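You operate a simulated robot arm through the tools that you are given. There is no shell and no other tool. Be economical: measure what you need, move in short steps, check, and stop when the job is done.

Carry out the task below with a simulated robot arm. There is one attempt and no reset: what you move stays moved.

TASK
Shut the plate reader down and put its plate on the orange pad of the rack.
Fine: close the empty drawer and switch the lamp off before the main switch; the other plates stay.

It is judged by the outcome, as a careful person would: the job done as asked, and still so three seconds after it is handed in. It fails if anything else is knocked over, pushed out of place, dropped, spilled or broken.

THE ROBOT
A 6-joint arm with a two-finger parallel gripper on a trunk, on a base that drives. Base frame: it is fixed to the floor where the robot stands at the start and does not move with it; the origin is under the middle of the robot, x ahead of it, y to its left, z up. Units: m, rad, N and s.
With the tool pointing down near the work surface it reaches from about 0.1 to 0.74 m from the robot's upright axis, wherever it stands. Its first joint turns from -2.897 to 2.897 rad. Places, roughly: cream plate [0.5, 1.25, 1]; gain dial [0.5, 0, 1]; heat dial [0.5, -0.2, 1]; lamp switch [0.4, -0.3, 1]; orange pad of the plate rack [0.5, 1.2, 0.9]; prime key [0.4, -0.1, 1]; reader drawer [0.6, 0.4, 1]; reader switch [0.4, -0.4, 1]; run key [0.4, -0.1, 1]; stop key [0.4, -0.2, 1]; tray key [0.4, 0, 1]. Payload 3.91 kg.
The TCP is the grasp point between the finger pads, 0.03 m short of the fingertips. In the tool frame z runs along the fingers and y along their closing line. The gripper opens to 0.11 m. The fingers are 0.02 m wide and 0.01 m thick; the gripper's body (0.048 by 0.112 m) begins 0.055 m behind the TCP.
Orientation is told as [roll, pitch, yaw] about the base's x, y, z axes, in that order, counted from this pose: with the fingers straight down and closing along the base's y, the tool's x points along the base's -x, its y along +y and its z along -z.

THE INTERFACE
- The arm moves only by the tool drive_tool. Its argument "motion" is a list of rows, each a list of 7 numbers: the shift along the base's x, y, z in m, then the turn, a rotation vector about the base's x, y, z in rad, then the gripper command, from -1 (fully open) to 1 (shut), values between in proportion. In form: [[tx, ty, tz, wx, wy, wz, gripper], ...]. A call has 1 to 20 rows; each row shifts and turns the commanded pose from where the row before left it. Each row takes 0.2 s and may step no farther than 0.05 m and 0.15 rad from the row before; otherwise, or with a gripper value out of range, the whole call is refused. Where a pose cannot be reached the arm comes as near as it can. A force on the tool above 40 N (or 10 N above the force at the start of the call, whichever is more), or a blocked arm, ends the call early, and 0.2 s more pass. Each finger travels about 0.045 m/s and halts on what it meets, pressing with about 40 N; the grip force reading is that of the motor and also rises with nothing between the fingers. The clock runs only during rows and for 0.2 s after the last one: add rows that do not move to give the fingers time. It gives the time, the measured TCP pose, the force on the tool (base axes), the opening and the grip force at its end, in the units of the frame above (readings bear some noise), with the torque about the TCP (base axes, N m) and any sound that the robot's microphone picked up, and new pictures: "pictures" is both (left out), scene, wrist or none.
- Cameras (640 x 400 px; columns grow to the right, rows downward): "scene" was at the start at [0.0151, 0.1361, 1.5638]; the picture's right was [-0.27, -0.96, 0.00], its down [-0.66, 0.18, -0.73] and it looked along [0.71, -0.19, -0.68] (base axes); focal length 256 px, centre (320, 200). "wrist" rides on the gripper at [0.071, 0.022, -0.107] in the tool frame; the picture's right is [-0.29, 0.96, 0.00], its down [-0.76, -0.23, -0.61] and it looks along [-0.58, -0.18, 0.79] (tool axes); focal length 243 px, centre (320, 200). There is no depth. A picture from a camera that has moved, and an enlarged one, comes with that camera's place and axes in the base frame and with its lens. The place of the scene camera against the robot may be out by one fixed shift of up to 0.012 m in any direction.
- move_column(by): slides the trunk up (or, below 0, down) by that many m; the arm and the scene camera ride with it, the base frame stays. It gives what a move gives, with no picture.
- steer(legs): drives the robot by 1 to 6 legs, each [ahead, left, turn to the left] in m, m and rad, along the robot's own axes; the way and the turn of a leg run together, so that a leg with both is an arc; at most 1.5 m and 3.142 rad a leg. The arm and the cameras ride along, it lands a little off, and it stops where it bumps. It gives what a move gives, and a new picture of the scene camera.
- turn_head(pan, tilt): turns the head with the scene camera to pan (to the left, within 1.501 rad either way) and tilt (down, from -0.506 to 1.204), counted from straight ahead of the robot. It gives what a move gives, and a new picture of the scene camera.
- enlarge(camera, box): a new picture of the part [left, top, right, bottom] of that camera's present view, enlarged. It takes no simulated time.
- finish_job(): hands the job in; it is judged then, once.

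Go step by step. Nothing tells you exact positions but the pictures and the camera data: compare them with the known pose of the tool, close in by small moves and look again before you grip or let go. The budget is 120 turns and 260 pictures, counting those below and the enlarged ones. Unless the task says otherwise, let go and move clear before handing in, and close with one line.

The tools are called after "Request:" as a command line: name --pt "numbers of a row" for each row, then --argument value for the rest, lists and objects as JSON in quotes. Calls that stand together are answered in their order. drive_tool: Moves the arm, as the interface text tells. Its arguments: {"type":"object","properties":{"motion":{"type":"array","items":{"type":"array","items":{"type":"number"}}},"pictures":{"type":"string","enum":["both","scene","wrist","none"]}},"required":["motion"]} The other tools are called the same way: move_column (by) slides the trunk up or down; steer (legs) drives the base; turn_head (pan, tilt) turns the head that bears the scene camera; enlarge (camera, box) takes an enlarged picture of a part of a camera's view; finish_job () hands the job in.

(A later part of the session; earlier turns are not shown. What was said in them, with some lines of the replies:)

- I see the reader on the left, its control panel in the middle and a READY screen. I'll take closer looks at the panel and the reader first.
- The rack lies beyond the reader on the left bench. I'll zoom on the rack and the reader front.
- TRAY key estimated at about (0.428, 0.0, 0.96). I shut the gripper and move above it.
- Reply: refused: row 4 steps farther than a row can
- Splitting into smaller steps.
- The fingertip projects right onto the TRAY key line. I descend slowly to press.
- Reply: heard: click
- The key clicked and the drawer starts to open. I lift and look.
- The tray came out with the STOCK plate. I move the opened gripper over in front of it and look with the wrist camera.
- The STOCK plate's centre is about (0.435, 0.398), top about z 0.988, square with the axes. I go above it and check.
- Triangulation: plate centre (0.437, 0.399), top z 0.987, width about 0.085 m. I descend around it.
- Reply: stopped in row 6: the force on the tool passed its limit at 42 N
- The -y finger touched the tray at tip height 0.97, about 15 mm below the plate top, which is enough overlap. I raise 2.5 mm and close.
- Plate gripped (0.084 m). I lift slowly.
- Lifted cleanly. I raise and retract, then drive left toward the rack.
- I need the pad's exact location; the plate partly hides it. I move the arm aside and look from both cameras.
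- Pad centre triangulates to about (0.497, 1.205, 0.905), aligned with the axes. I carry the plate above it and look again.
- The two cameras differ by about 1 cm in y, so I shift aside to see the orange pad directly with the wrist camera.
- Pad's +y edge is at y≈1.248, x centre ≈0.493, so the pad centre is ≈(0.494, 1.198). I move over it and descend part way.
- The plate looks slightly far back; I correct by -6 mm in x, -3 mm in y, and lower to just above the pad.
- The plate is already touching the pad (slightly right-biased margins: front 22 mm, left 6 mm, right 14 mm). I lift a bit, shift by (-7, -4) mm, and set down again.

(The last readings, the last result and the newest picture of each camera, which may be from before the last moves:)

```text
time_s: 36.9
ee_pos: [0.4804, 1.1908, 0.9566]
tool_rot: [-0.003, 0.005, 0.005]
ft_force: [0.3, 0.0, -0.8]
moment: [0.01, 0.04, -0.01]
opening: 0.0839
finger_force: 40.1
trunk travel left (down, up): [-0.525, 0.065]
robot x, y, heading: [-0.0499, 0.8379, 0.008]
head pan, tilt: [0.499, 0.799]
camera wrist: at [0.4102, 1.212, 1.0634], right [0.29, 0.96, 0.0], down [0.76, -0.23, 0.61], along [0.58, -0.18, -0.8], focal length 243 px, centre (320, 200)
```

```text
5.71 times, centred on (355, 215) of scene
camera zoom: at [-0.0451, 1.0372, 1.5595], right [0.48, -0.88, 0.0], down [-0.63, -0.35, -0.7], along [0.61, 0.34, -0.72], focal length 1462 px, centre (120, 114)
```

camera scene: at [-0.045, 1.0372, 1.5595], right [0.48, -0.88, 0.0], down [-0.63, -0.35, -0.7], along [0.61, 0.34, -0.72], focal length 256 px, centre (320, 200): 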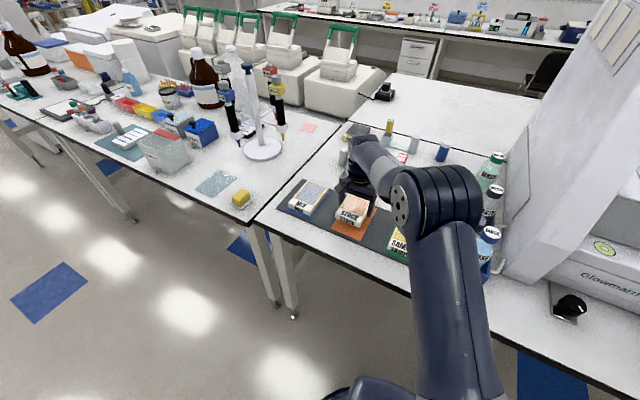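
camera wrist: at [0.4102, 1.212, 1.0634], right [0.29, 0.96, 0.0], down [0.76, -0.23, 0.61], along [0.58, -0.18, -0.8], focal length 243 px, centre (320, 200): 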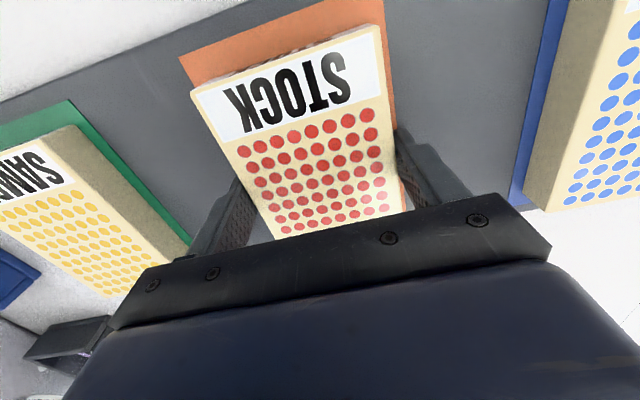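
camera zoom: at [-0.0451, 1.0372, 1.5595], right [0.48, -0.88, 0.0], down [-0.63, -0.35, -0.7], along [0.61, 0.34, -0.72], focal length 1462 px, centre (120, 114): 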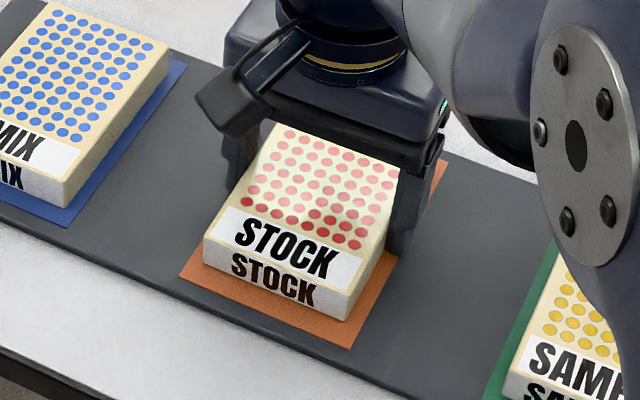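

Margins now look even (about 8/10 mm sides, 15 mm front). I lower to contact and release.

Request:
drive_tool --pt "0 0 -0.002 0 0 0 0.4" --pt "0 0 0 0 0 0 0.2" --pt "0 0 0 0 0 0 -0.3" --pt "0 0 0 0 0 0 -1" --pt "0 0 0 0 0 0 -1" --pt "0 0 0 0 0 0 -1" --pictures "wrist"

Request:
enlarge --camera "scene" --box '[315, 180, 395, 250]'

```text
time_s: 38.3
ee_pos: [0.4816, 1.191, 0.956]
tool_rot: [-0.002, 0.004, 0.004]
ft_force: [1.3, -3.1, 7.3]
moment: [0.34, -0.13, -0.17]
opening: 0.1082
finger_force: 0.0
trunk travel left (down, up): [-0.525, 0.065]
robot x, y, heading: [-0.0501, 0.8412, 0.008]
head pan, tilt: [0.499, 0.799]
camera wrist: at [0.4105, 1.2113, 1.0624], right [0.29, 0.96, 0.0], down [0.76, -0.23, 0.61], along [0.58, -0.18, -0.8], focal length 243 px, centre (320, 200)
```

wrist: 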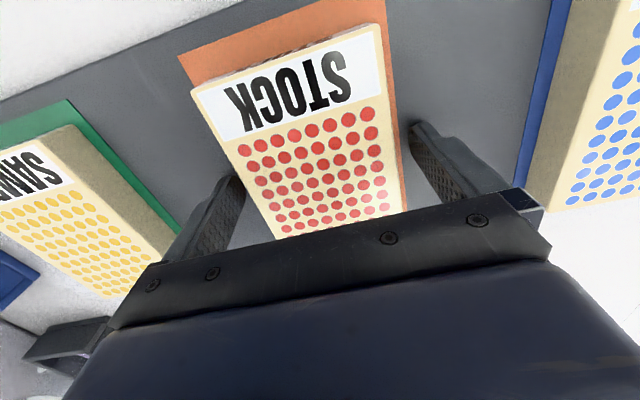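

```text
5.71 times, centred on (355, 215) of scene
camera zoom: at [-0.0455, 1.0363, 1.5597], right [0.48, -0.88, 0.0], down [-0.63, -0.34, -0.7], along [0.61, 0.34, -0.72], focal length 1462 px, centre (120, 114)
```

zoom: 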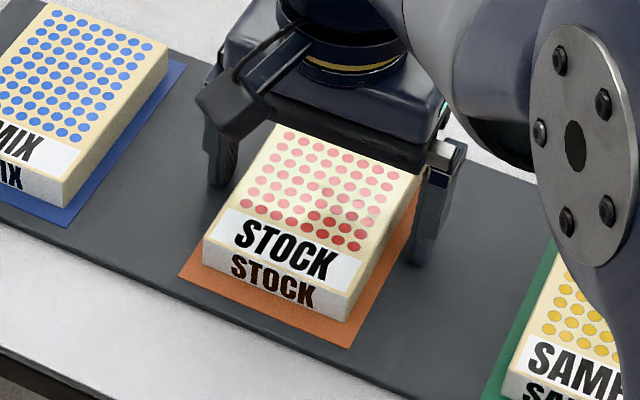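

Released. I lift straight up and check the placement.

Request:
drive_tool --pt "0 0 0.01 0 0 0 -1" --pt "0 0 0.03 0 0 0 -1" --pt "0 0 0.04 0 0 0 -1" --pt "0 0 0.04 0 0 0 -1" --pt "-0.03 0 0.035 0 0 0 -1" --pt "-0.04 0 0.03 0 0 0 -1" --pt "-0.04 0 0.03 0 0 0 -1" --pt "-0.04 -0.03 0 0 0 0 -1" --pt "-0.04 -0.03 0 0 0 0 -1" --pt "0 -0.049 0 0 0 0 -1" --pt "0 -0.049 0 0 0 0 -1" --pt "0 -0.049 0 0 0 0 -1" --pt "0 -0.049 0 0 0 0 -1" --pt "0 0 0 0 0 0 -1"

Request:
enlarge --camera "scene" --box '[270, 160, 450, 275]'

```text
time_s: 41.3
ee_pos: [0.2924, 0.9371, 1.1731]
tool_rot: [-0.004, 0.006, 0.004]
ft_force: [0.2, 0.1, 0.0]
moment: [0.0, -0.01, -0.05]
opening: 0.1096
finger_force: 0.0
trunk travel left (down, up): [-0.525, 0.065]
robot x, y, heading: [-0.054, 0.8398, 0.003]
head pan, tilt: [0.499, 0.799]
camera scene: at [-0.0455, 1.0367, 1.5596], right [0.48, -0.88, 0.0], down [-0.63, -0.34, -0.7], along [0.61, 0.34, -0.72], focal length 256 px, centre (320, 200)
camera wrist: at [0.2219, 0.9574, 1.2794], right [0.29, 0.96, 0.0], down [0.76, -0.23, 0.61], along [0.58, -0.18, -0.8], focal length 243 px, centre (320, 200)
```

scene: 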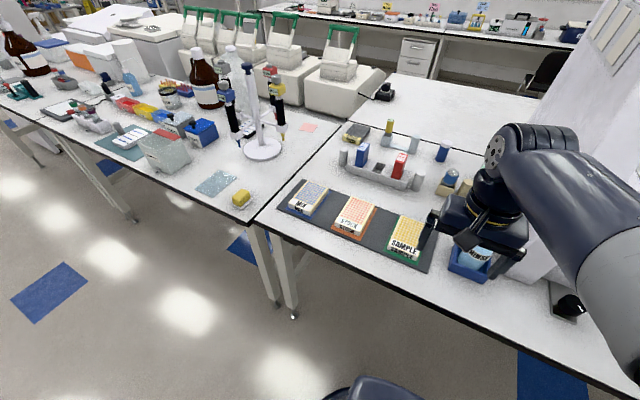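
wrist: 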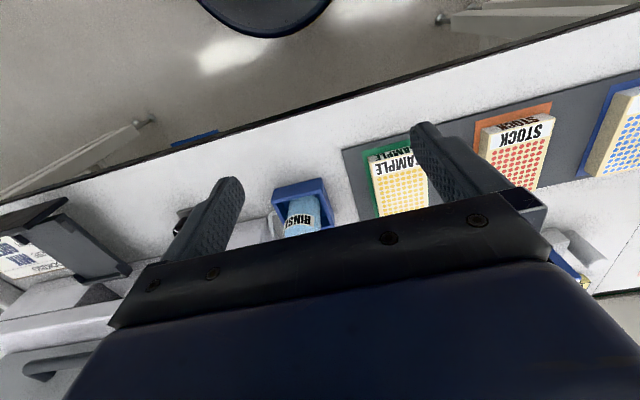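

```text
3.48 times, centred on (360, 218) of scene
camera zoom: at [-0.0455, 1.0367, 1.5596], right [0.48, -0.88, 0.0], down [-0.63, -0.34, -0.7], along [0.61, 0.34, -0.72], focal length 890 px, centre (181, 139)
```

zoom: 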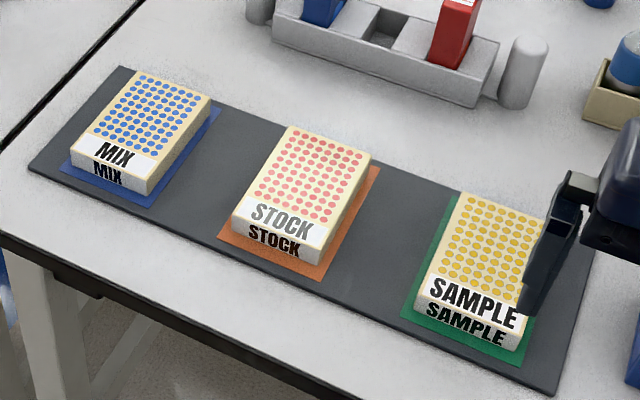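

The STOCK plate sits squarely on the orange pad like its neighbours. Now I pull the arm in and drive back to close the drawer.

Request:
drive_tool --pt "0 -0.045 0.02 0 0 0 1" --pt "0 -0.045 0 0 0 0 1" --pt "0 -0.045 0 0 0 0 1" --pt "0 -0.045 0 0 0 0 1" --pt "0 -0.045 0 0 0 0 1" --pt "0 0 0 0 0 0 1" --pictures "none"

Request:
steer --legs '[[0, -0.84, 0], [0.05, 0, 0]]'

Request:
turn_head --pan 0.1 --tilt 0.8

```text
time_s: 42.7
ee_pos: [0.289, 0.71, 1.1923]
tool_rot: [-0.004, 0.004, 0.003]
ft_force: [0.3, -1.3, 0.4]
moment: [0.02, 0.07, 0.03]
opening: 0.0
finger_force: 14.0
trunk travel left (down, up): [-0.525, 0.065]
robot x, y, heading: [-0.049, 0.8369, 0.004]
head pan, tilt: [0.499, 0.799]
```

```text
time_s: 47.6
ee_pos: [0.3429, -0.1225, 1.1917]
tool_rot: [-0.004, 0.004, 0.001]
ft_force: [-0.1, 0.4, -0.1]
moment: [0.01, -0.03, -0.01]
opening: 0.0
finger_force: 38.0
trunk travel left (down, up): [-0.525, 0.065]
robot x, y, heading: [0.0046, 0.0063, 0.004]
head pan, tilt: [0.499, 0.799]
camera scene: at [0.0077, 0.2035, 1.5595], right [0.48, -0.88, 0.0], down [-0.63, -0.35, -0.7], along [0.61, 0.34, -0.72], focal length 256 px, centre (320, 200)
```

scene: 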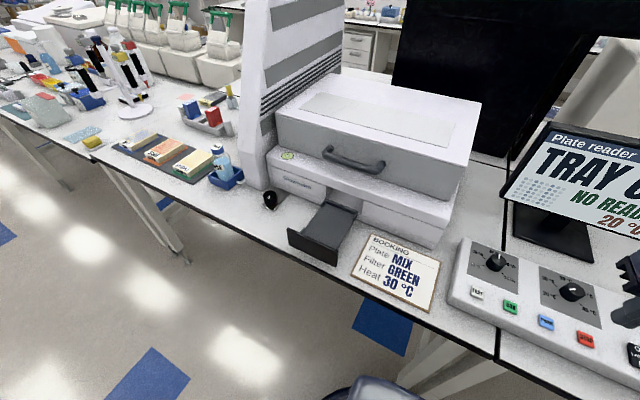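

```text
time_s: 48.5
ee_pos: [0.3416, -0.1222, 1.1911]
tool_rot: [-0.002, 0.003, 0.004]
ft_force: [0.5, 0.6, 0.3]
moment: [-0.01, 0.03, 0.04]
opening: 0.0
finger_force: 37.7
trunk travel left (down, up): [-0.525, 0.065]
robot x, y, heading: [0.0002, 0.0088, 0.002]
head pan, tilt: [0.099, 0.799]
camera scene: at [0.0166, 0.173, 1.5595], right [0.1, -0.99, 0.0], down [-0.71, -0.07, -0.7], along [0.69, 0.07, -0.72], focal length 256 px, centre (320, 200)
```

scene: 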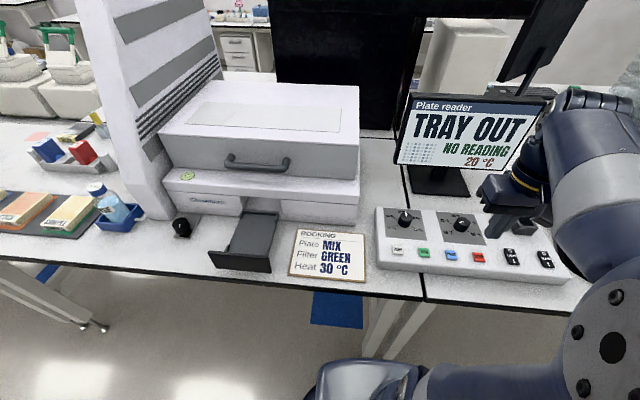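

The drawer is empty. I press TRAY at the place that worked before.

Request:
drive_tool --pt "0.025 0.04 0 0 0 0 1" --pt "0.03 0.04 0 0 0 0 1" --pt "0.032 0.037 -0.01 0 0 0 1" --pt "0 0 -0.045 0 0 0 1" --pt "0 0 -0.045 0 0 0 1" --pt "0 0 -0.05 0 0 0 1" --pt "0 0 0 0 0 0 1" --pictures "wrist"

```text
time_s: 50.1
ee_pos: [0.4282, -0.0052, 1.0405]
tool_rot: [-0.004, 0.004, 0.003]
ft_force: [0.2, 0.1, 0.7]
moment: [0.0, 0.0, -0.03]
opening: 0.0001
finger_force: 37.6
trunk travel left (down, up): [-0.525, 0.065]
robot x, y, heading: [-0.001, 0.0081, 0.001]
head pan, tilt: [0.099, 0.799]
camera wrist: at [0.3578, 0.0158, 1.1461], right [0.29, 0.96, 0.0], down [0.76, -0.23, 0.61], along [0.58, -0.18, -0.8], focal length 243 px, centre (320, 200)
```

wrist: 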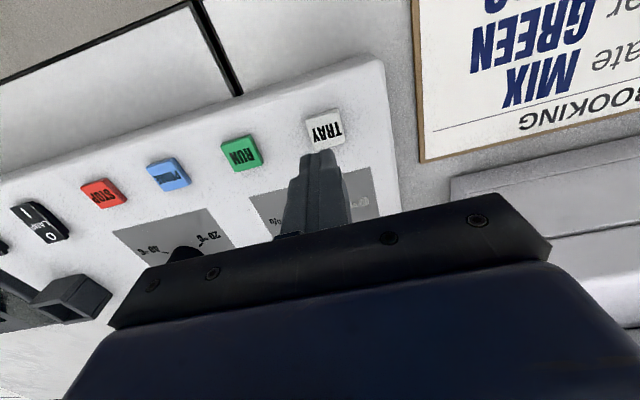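

Request:
drive_tool --pt "0.001 0.003 -0.02 0 0 0 1" --pt "0 0 -0.012 0 0 0 1" --pt "0 0 -0.007 0 0 0 1" --pt "0 0 -0.006 0 0 0 1" --pictures "none"

Request:
drive_tool --pt "0 0 0.02 0 0 0 1" --pt "0 0 0.03 0 0 0 1" --pt "0 0 0.03 0 0 0 1" --pt "0 0 0 0 0 0 1" --pt "0 0 0 0 0 0 1" --pt "0 0 0 0 0 0 1" --pictures "scene"

```text
time_s: 51.1
ee_pos: [0.4308, -0.0017, 0.9971]
tool_rot: [-0.002, 0.001, 0.005]
ft_force: [1.0, 2.1, 10.0]
moment: [0.08, -0.01, 0.02]
opening: 0.0001
finger_force: 37.5
trunk travel left (down, up): [-0.525, 0.065]
robot x, y, heading: [0.007, 0.0054, 0.007]
head pan, tilt: [0.099, 0.799]
heard: click
```

```text
time_s: 52.5
ee_pos: [0.4299, -0.0012, 1.075]
tool_rot: [-0.004, 0.004, 0.003]
ft_force: [-0.2, 0.0, -0.9]
moment: [0.02, 0.04, 0.02]
opening: 0.0
finger_force: 38.0
trunk travel left (down, up): [-0.525, 0.065]
robot x, y, heading: [0.0011, 0.006, 0.004]
head pan, tilt: [0.099, 0.799]
camera scene: at [0.0166, 0.173, 1.5595], right [0.1, -0.99, 0.0], down [-0.71, -0.07, -0.7], along [0.69, 0.07, -0.72], focal length 256 px, centre (320, 200)
```

scene: 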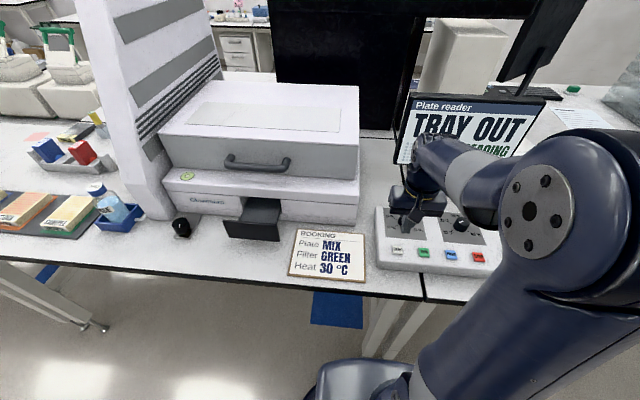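

The drawer is closing. I move over to the right for a close look at the LAMP and MAIN rockers.

Request:
drive_tool --pt "-0.02 -0.04 0.02 0 0 0 1" --pt "-0.02 -0.045 0.01 0 0 0 1" --pt "0 -0.045 0 0 0 0 1" --pt "0 -0.045 0 0 0 0 1" --pt "0 -0.025 0 0 0 0 1" --pt "0 0 0 0 0 0 1"

Request:
enlarge --camera "wrist" --box '[100, 60, 340, 220]'

```text
refused: row 2 steps farther than a row can; nothing moved
```

```text
2.50 times, centred on (220, 140) of wrist
camera zoom: at [0.3593, 0.019, 1.1819], right [0.29, 0.96, 0.0], down [0.76, -0.23, 0.61], along [0.58, -0.18, -0.8], focal length 606 px, centre (570, 350)
```

zoom: 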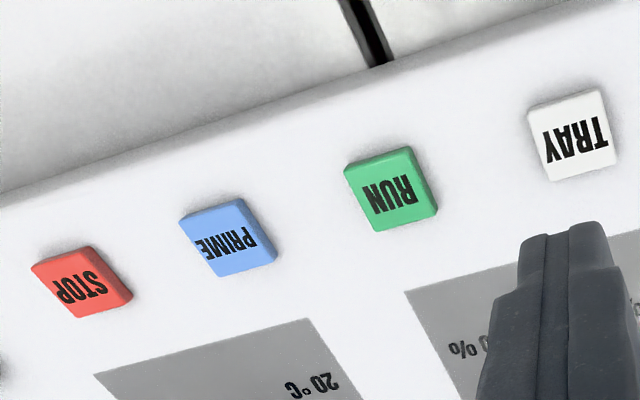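

Request:
drive_tool --pt "-0.02 -0.04 0.02 0 0 0 1" --pt "-0.02 -0.04 0.01 0 0 0 1" --pt "0 -0.045 0 0 0 0 1" --pt "0 -0.045 0 0 0 0 1" --pt "0 -0.03 0 0 0 0 1" --pt "0 0 0 0 0 0 1"

Request:
enlarge --camera "wrist" --box '[140, 60, 380, 220]'

```text
time_s: 53.9
ee_pos: [0.39, -0.2031, 1.106]
tool_rot: [0.0, 0.006, 0.005]
ft_force: [1.3, -0.2, -0.8]
moment: [0.02, 0.02, 0.0]
opening: 0.0
finger_force: 37.1
trunk travel left (down, up): [-0.525, 0.065]
robot x, y, heading: [0.0032, 0.0071, 0.008]
head pan, tilt: [0.099, 0.799]
camera scene: at [0.0167, 0.1728, 1.5595], right [0.1, -0.99, 0.0], down [-0.71, -0.07, -0.7], along [0.69, 0.07, -0.72], focal length 256 px, centre (320, 200)
camera wrist: at [0.3197, -0.1826, 1.2126], right [0.29, 0.96, 0.0], down [0.76, -0.23, 0.61], along [0.58, -0.18, -0.8], focal length 243 px, centre (320, 200)
```

scene: 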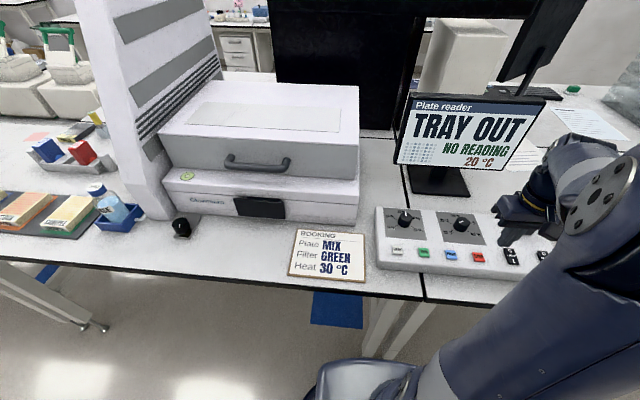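
wrist: 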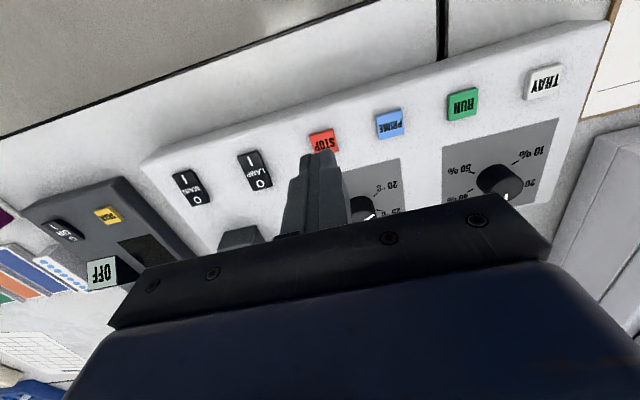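

```text
2.50 times, centred on (260, 140) of wrist
camera zoom: at [0.3197, -0.1826, 1.2126], right [0.29, 0.96, 0.0], down [0.76, -0.23, 0.61], along [0.58, -0.18, -0.8], focal length 606 px, centre (470, 350)
```

zoom: 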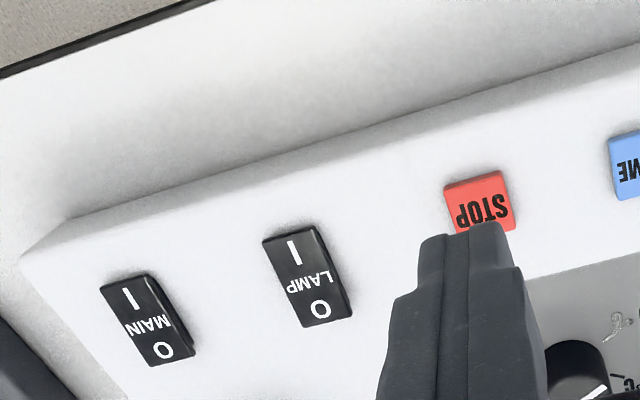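

The drawer is shut in the picture. The LAMP's O end is at about (0.455, -0.300); I move above it and check the screen.

Request:
drive_tool --pt "0.025 -0.035 0 0 0 0 1" --pt "0.025 -0.035 0 0 0 0 1" --pt "0.015 -0.027 -0.025 0 0 0 1" --pt "0 0 -0.04 0 0 0 1" --pt "0 0 0 0 0 0 1"

Request:
enlarge --camera "wrist" --box '[200, 60, 440, 220]'

```text
time_s: 55.1
ee_pos: [0.4541, -0.299, 1.0433]
tool_rot: [-0.002, 0.003, 0.003]
ft_force: [-0.2, 0.1, 0.3]
moment: [0.02, 0.03, 0.02]
opening: 0.0
finger_force: 37.9
trunk travel left (down, up): [-0.525, 0.065]
robot x, y, heading: [0.0011, 0.0061, 0.003]
head pan, tilt: [0.099, 0.799]
camera scene: at [0.0168, 0.173, 1.5595], right [0.1, -0.99, 0.0], down [-0.71, -0.07, -0.7], along [0.69, 0.07, -0.72], focal length 256 px, centre (320, 200)
camera wrist: at [0.3842, -0.2789, 1.1496], right [0.29, 0.96, 0.0], down [0.76, -0.23, 0.61], along [0.58, -0.18, -0.8], focal length 243 px, centre (320, 200)
```

scene: 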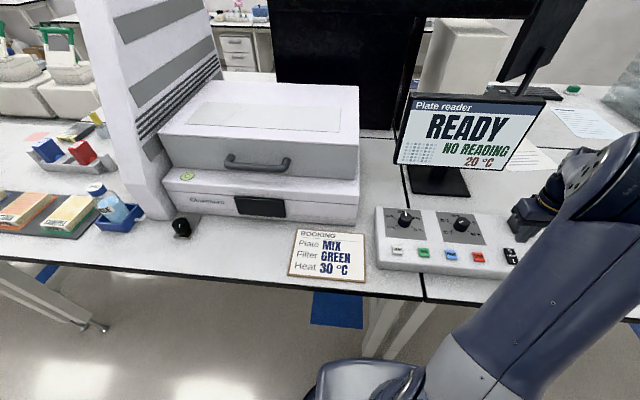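
wrist: 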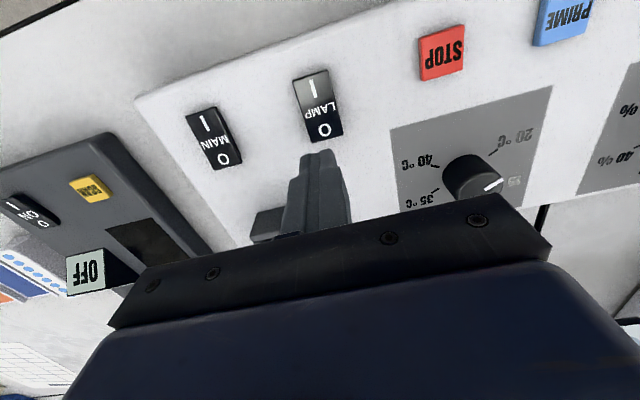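

```text
2.50 times, centred on (320, 140) of wrist
camera zoom: at [0.3842, -0.2789, 1.1496], right [0.29, 0.96, 0.0], down [0.76, -0.23, 0.61], along [0.58, -0.18, -0.8], focal length 606 px, centre (320, 350)
```

zoom: 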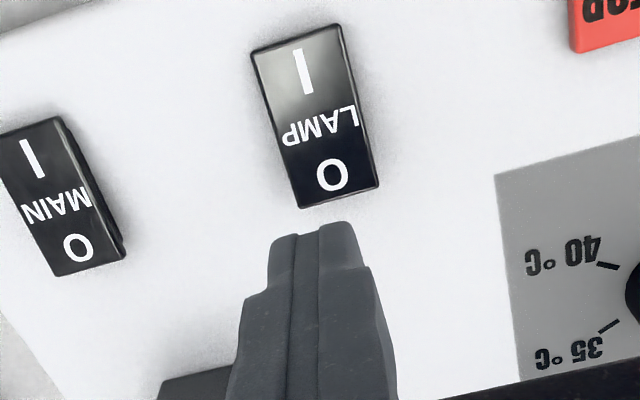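

Screen shows READY with the drawer closed. I press the O end of LAMP.

Request:
drive_tool --pt "0.001 0.002 -0.02 0 0 0 1" --pt "0 0 -0.012 0 0 0 1" --pt "0 0 -0.006 0 0 0 1" --pt "0 0 -0.005 0 0 0 1" --pt "0 0 -0.005 0 0 0 1" --pictures "wrist"

```text
time_s: 56.3
ee_pos: [0.4578, -0.2979, 1.0032]
tool_rot: [-0.012, -0.006, 0.006]
ft_force: [-1.8, 1.4, 16.6]
moment: [0.07, 0.21, 0.01]
opening: 0.0001
finger_force: 37.6
trunk travel left (down, up): [-0.525, 0.065]
robot x, y, heading: [0.0032, 0.0105, 0.003]
head pan, tilt: [0.099, 0.799]
stopped in row 5: the force on the tool passed its limit at 46 N (the readings are from after the stop); the commanded pose is now the measured one
camera wrist: at [0.3862, -0.2769, 1.1079], right [0.29, 0.96, -0.01], down [0.76, -0.22, 0.62], along [0.59, -0.18, -0.79], focal length 243 px, centre (320, 200)
```

wrist: 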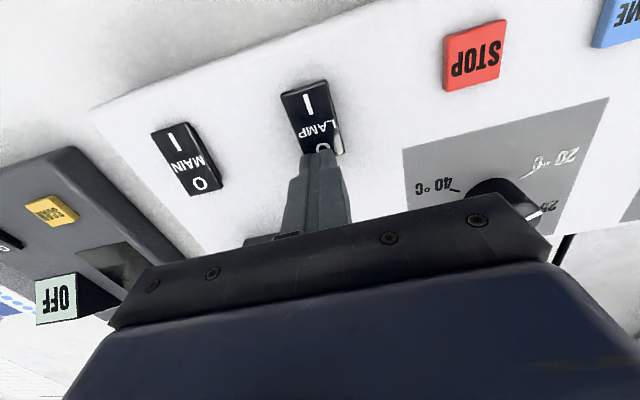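

No click was heard. I lift and inspect both rockers.

Request:
drive_tool --pt "0 0 0.02 0.012 0.006 0 1" --pt "-0.03 0.02 0.02 0 0 0 1" --pt "-0.03 0.03 0.02 0 0 0 1" --pt "0 0 0 0 0 0 1" --pictures "scene"

Request:
enlarge --camera "wrist" --box '[150, 80, 310, 200]'

Request:
enlarge --camera "scene" --box '[380, 80, 580, 280]'

```text
time_s: 57.3
ee_pos: [0.3968, -0.2476, 1.0576]
tool_rot: [0.002, 0.005, 0.004]
ft_force: [-0.2, 0.2, 0.3]
moment: [0.01, -0.01, 0.0]
opening: 0.0001
finger_force: 37.4
trunk travel left (down, up): [-0.525, 0.065]
robot x, y, heading: [0.0058, 0.0103, 0.006]
head pan, tilt: [0.099, 0.799]
camera scene: at [0.0163, 0.1733, 1.5595], right [0.1, -0.99, 0.0], down [-0.71, -0.07, -0.7], along [0.69, 0.07, -0.72], focal length 256 px, centre (320, 200)
```

scene: 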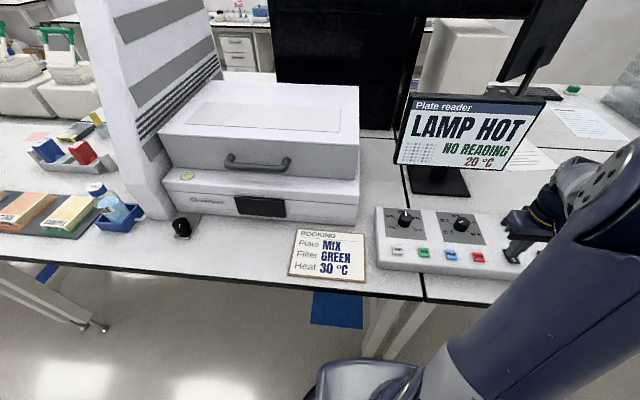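

```text
3.33 times, centred on (230, 140) of wrist
camera zoom: at [0.3278, -0.2277, 1.1648], right [0.29, 0.96, 0.0], down [0.76, -0.23, 0.6], along [0.58, -0.17, -0.8], focal length 809 px, centre (620, 400)
```

zoom: 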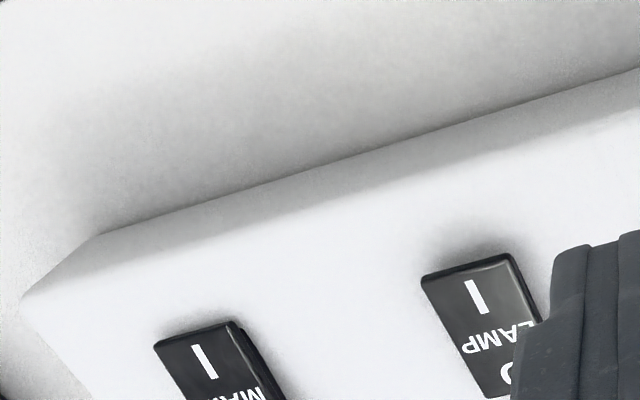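

```text
2.00 times, centred on (480, 180) of scene
camera zoom: at [0.0163, 0.1733, 1.5595], right [0.1, -0.99, 0.0], down [-0.71, -0.07, -0.7], along [0.69, 0.07, -0.72], focal length 512 px, centre (0, 240)
```

zoom: 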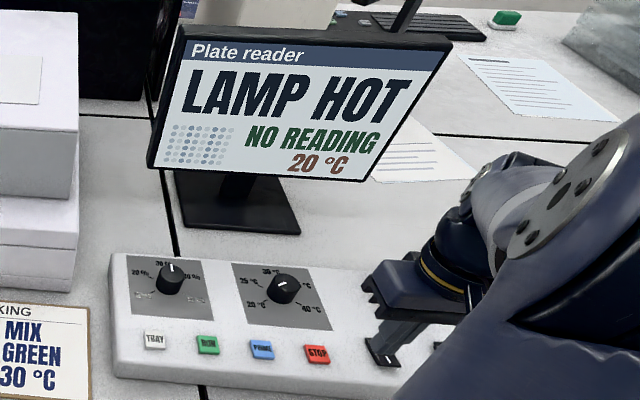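

The screen changed to LAMP HOT: the lamp is off and cooling. I wait and watch before touching MAIN, meanwhile moving clear for a view.

Request:
drive_tool --pt "0 0.04 0.02 0 0 0 1" --pt "0 0 0.03 0 0 0 1" --pt "-0.04 0 0 0 0 0 1" --pt "0 0 0 0 0 0 1" --pt "0 0 0 0 0 0 1" --pt "0 0 0 0 0 0 1" --pt "0 0 0 0 0 0 1" --pt "0 0 0 0 0 0 1" --pt "0 0 0 0 0 0 1" --pt "0 0 0 0 0 0 1" --pt "0 0 0 0 0 0 1" --pt "0 0 0 0 0 0 1" --pt "0 0 0 0 0 0 1" --pt "0 0 0 0 0 0 1"

Request:
enlarge --camera "wrist" --box '[120, 80, 320, 220]'

```text
time_s: 60.3
ee_pos: [0.3606, -0.2078, 1.1085]
tool_rot: [0.003, 0.003, 0.005]
ft_force: [0.0, 0.8, -0.3]
moment: [0.01, 0.0, 0.04]
opening: 0.0
finger_force: 37.8
trunk travel left (down, up): [-0.525, 0.065]
robot x, y, heading: [0.0027, 0.0079, 0.002]
head pan, tilt: [0.099, 0.799]
camera scene: at [0.0166, 0.173, 1.5595], right [0.1, -0.99, 0.0], down [-0.71, -0.07, -0.7], along [0.69, 0.07, -0.72], focal length 256 px, centre (320, 200)
camera wrist: at [0.2899, -0.1876, 1.2151], right [0.29, 0.96, 0.0], down [0.76, -0.23, 0.6], along [0.58, -0.17, -0.8], focal length 243 px, centre (320, 200)
```

scene: 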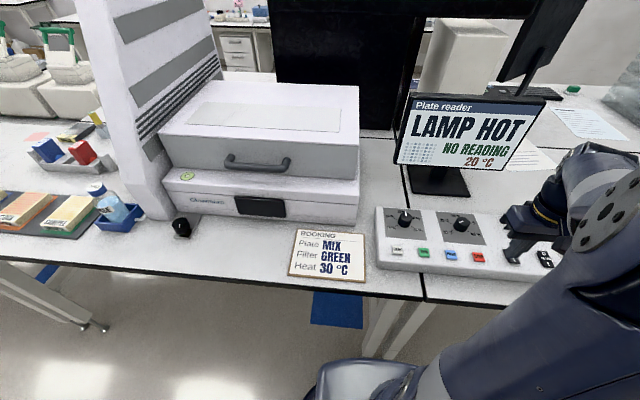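
wrist: 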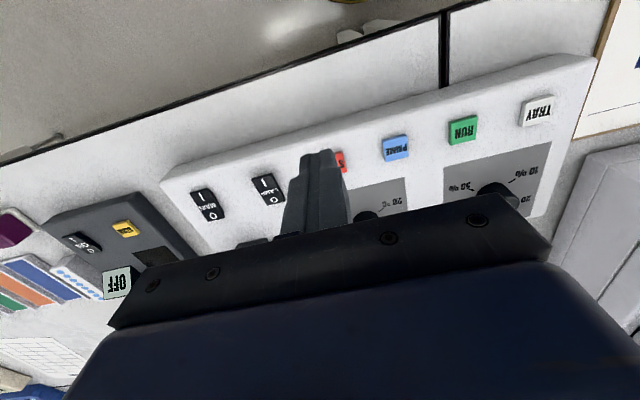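

```text
2.86 times, centred on (220, 150) of wrist
camera zoom: at [0.2899, -0.1876, 1.2151], right [0.29, 0.96, 0.0], down [0.76, -0.23, 0.6], along [0.58, -0.17, -0.8], focal length 693 px, centre (606, 343)
```

zoom: 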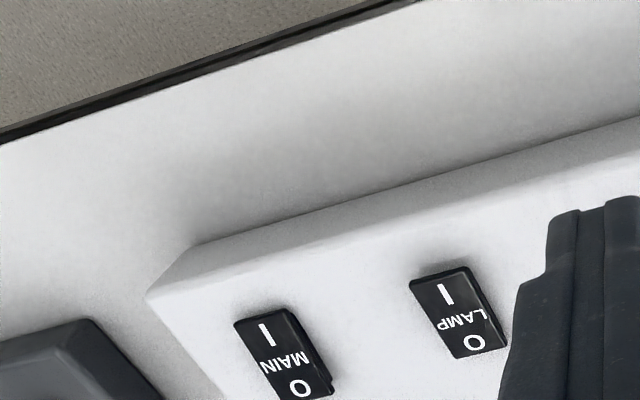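

Lamp rocker is now at O. I keep waiting for the lamp to cool.

Request:
drive_tool --pt "0 0 0 0 0 0 1" --pt "0 0 0 0 0 0 1" --pt "0 0 0 0 0 0 1" --pt "0 0 0 0 0 0 1" --pt "0 0 0 0 0 0 1" --pt "0 0 0 0 0 0 1" --pt "0 0 0 0 0 0 1" --pt "0 0 0 0 0 0 1" --pt "0 0 0 0 0 0 1" --pt "0 0 0 0 0 0 1" --pt "0 0 0 0 0 0 1" --pt "0 0 0 0 0 0 1" --pt "0 0 0 0 0 0 1" --pt "0 0 0 0 0 0 1" --pt "0 0 0 0 0 0 1" --pt "0 0 0 0 0 0 1" --pt "0 0 0 0 0 0 1" --pt "0 0 0 0 0 0 1" --pt "0 0 0 0 0 0 1" --pt "0 0 0 0 0 0 1" --pictures "none"

Request:
drive_tool --pt "0 0 0 0 0 0 1" --pt "0 0 0 0 0 0 1" --pt "0 0 0 0 0 0 1" --pt "0 0 0 0 0 0 1" --pt "0 0 0 0 0 0 1" --pt "0 0 0 0 0 0 1" --pt "0 0 0 0 0 0 1" --pt "0 0 0 0 0 0 1" --pt "0 0 0 0 0 0 1" --pt "0 0 0 0 0 0 1" --pt "0 0 0 0 0 0 1" --pt "0 0 0 0 0 0 1" --pt "0 0 0 0 0 0 1" --pt "0 0 0 0 0 0 1" --pt "0 0 0 0 0 0 1" --pt "0 0 0 0 0 0 1" --pt "0 0 0 0 0 0 1" --pt "0 0 0 0 0 0 1" --pt "0 0 0 0 0 0 1" --pt "0 0 0 0 0 0 1" --pictures "scene"

```text
time_s: 64.5
ee_pos: [0.3615, -0.2066, 1.1089]
tool_rot: [0.004, 0.004, 0.004]
ft_force: [0.0, -0.5, -1.2]
moment: [-0.01, -0.01, -0.01]
opening: 0.0
finger_force: 37.6
trunk travel left (down, up): [-0.525, 0.065]
robot x, y, heading: [0.0013, 0.0044, 0.006]
head pan, tilt: [0.099, 0.799]
```

```text
time_s: 68.7
ee_pos: [0.3606, -0.2077, 1.1077]
tool_rot: [0.004, 0.004, 0.006]
ft_force: [-0.4, -0.9, 0.0]
moment: [-0.01, 0.01, 0.0]
opening: 0.0001
finger_force: 37.5
trunk travel left (down, up): [-0.525, 0.065]
robot x, y, heading: [0.0019, 0.0078, 0.007]
head pan, tilt: [0.099, 0.799]
camera scene: at [0.0166, 0.173, 1.5595], right [0.1, -0.99, 0.0], down [-0.71, -0.07, -0.7], along [0.69, 0.07, -0.72], focal length 256 px, centre (320, 200)
```

scene: 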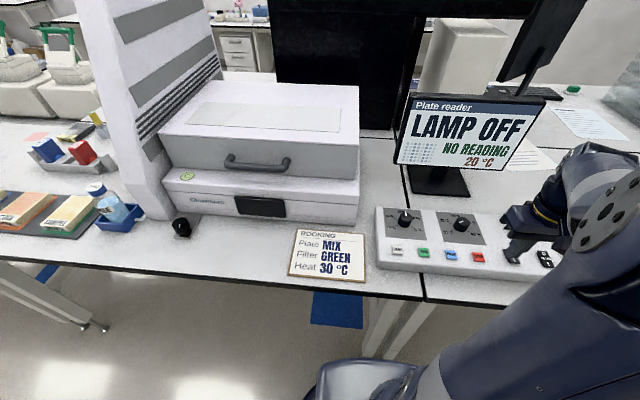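

LAMP OFF now. MAIN's O end is at about (0.452, -0.384); I move above it.

Request:
drive_tool --pt "0.02 -0.044 0 0 0 0 1" --pt "0.025 -0.042 0 0 0 0 1" --pt "0.025 -0.042 0 0 0 0 1" --pt "0.021 -0.044 0 0 0 0 1" --pt "0 -0.003 -0.045 0 0 0 1" --pt "0 0 -0.02 0 0 0 1" --pt "0 0 0 0 0 0 1" --pictures "wrist"

Request:
enlarge --camera "wrist" --box '[200, 60, 440, 220]'

```text
time_s: 70.3
ee_pos: [0.4498, -0.3826, 1.0486]
tool_rot: [0.003, 0.004, 0.005]
ft_force: [-0.1, -0.6, -0.6]
moment: [0.01, 0.0, 0.0]
opening: 0.0
finger_force: 37.9
trunk travel left (down, up): [-0.525, 0.065]
robot x, y, heading: [-0.0019, 0.0114, 0.003]
head pan, tilt: [0.099, 0.799]
camera wrist: at [0.378, -0.3635, 1.1537], right [0.29, 0.96, 0.0], down [0.76, -0.23, 0.6], along [0.58, -0.17, -0.8], focal length 243 px, centre (320, 200)
```

wrist: 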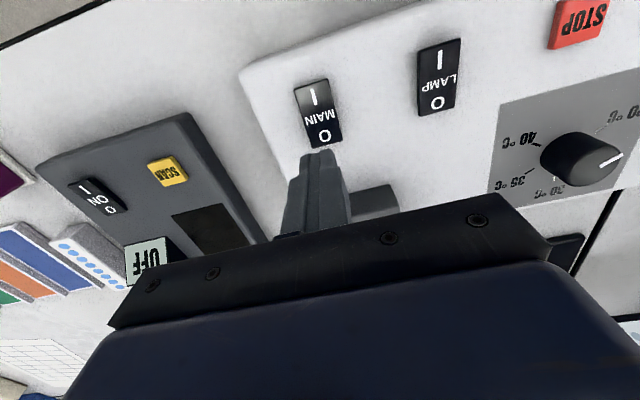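

```text
2.50 times, centred on (320, 140) of wrist
camera zoom: at [0.378, -0.3635, 1.1537], right [0.29, 0.96, 0.0], down [0.76, -0.23, 0.6], along [0.58, -0.17, -0.8], focal length 606 px, centre (320, 350)
```

zoom: 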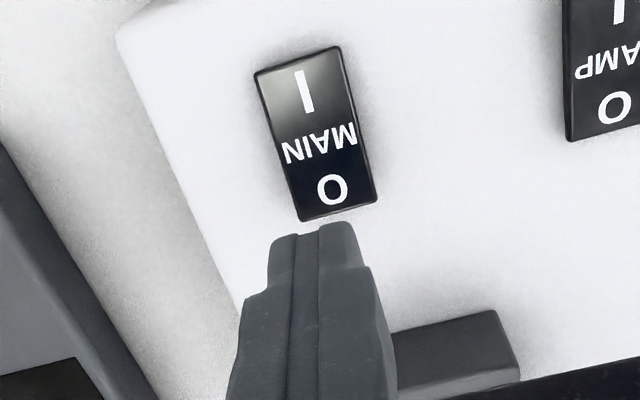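

Same relation as with LAMP. I press MAIN's O end.

Request:
drive_tool --pt "0.003 0.001 -0.024 0 0 0 1" --pt "0 0 -0.012 0 0 0 1" --pt "0 0 -0.006 0 0 0 1" --pt "0 0 -0.005 0 0 0 1" --pt "0 0 -0.005 0 0 0 1" --pictures "none"

Request:
drive_tool --pt "0 0 0.02 0 0 0 1" --pt "0 0 0.03 0 0 0 1" --pt "-0.03 0.02 0.03 0 0 0 1" --pt "-0.03 0.03 0.02 0 0 0 1" --pt "-0.03 0.035 0.01 0 0 0 1" --pt "0 0.04 0 0 0 0 1" --pt "0 0 0 0 0 0 1" --pt "0 0 0 0 0 0 1"

Request:
enlarge --camera "wrist" --box '[120, 80, 320, 220]'

```text
time_s: 71.5
ee_pos: [0.4531, -0.3839, 1.003]
tool_rot: [-0.007, -0.007, 0.005]
ft_force: [-2.4, 2.4, 14.9]
moment: [0.1, 0.17, -0.02]
opening: 0.0001
finger_force: 37.9
trunk travel left (down, up): [-0.525, 0.065]
robot x, y, heading: [0.0026, 0.0057, 0.01]
head pan, tilt: [0.099, 0.799]
stopped in row 5: the force on the tool passed its limit at 46 N (the readings are from after the stop); the commanded pose is now the measured one
```

```text
time_s: 73.2
ee_pos: [0.3621, -0.2582, 1.1073]
tool_rot: [-0.004, -0.004, 0.005]
ft_force: [0.0, -0.2, 0.1]
moment: [0.03, -0.01, -0.03]
opening: 0.0
finger_force: 37.8
trunk travel left (down, up): [-0.525, 0.065]
robot x, y, heading: [-0.0, 0.0057, 0.008]
head pan, tilt: [0.099, 0.799]
camera scene: at [0.0166, 0.1728, 1.5595], right [0.1, -0.99, 0.0], down [-0.71, -0.07, -0.7], along [0.69, 0.07, -0.72], focal length 256 px, centre (320, 200)
camera wrist: at [0.2907, -0.2379, 1.2138], right [0.28, 0.96, 0.0], down [0.76, -0.22, 0.61], along [0.59, -0.18, -0.79], focal length 243 px, centre (320, 200)
```

scene: 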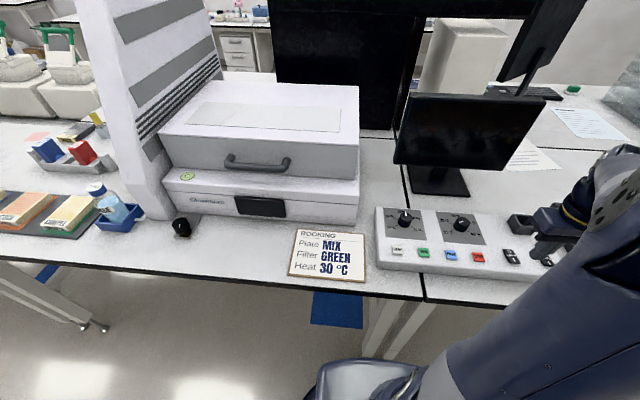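
wrist: 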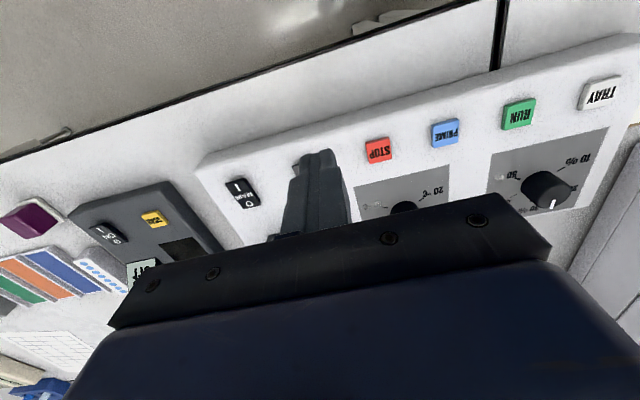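

```text
2.86 times, centred on (220, 150) of wrist
camera zoom: at [0.2907, -0.2379, 1.2138], right [0.28, 0.96, 0.0], down [0.76, -0.22, 0.61], along [0.59, -0.18, -0.79], focal length 693 px, centre (606, 343)
```

zoom: 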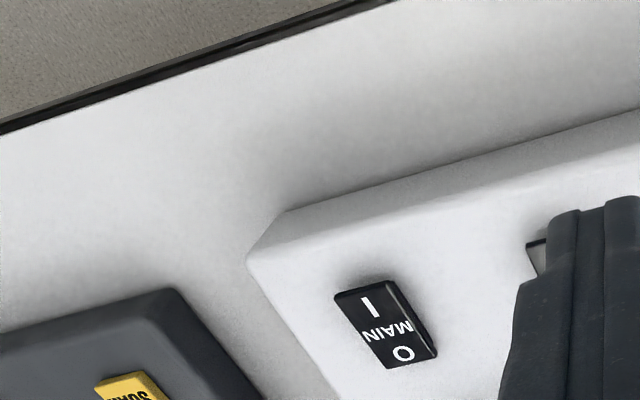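

The reader screen is dark, the drawer is closed, LAMP and MAIN are both at O, and the STOCK plate is on the orange pad. The gripper is clear, so I hand in.

Request:
finish_job

```text
The job is handed in.
```

The plate reader is shut down and its STOCK plate is on the rack's orange pad. The empty drawer is closed, and I switched the lamp off and let it cool before turning off the main switch. The other plates were not moved.
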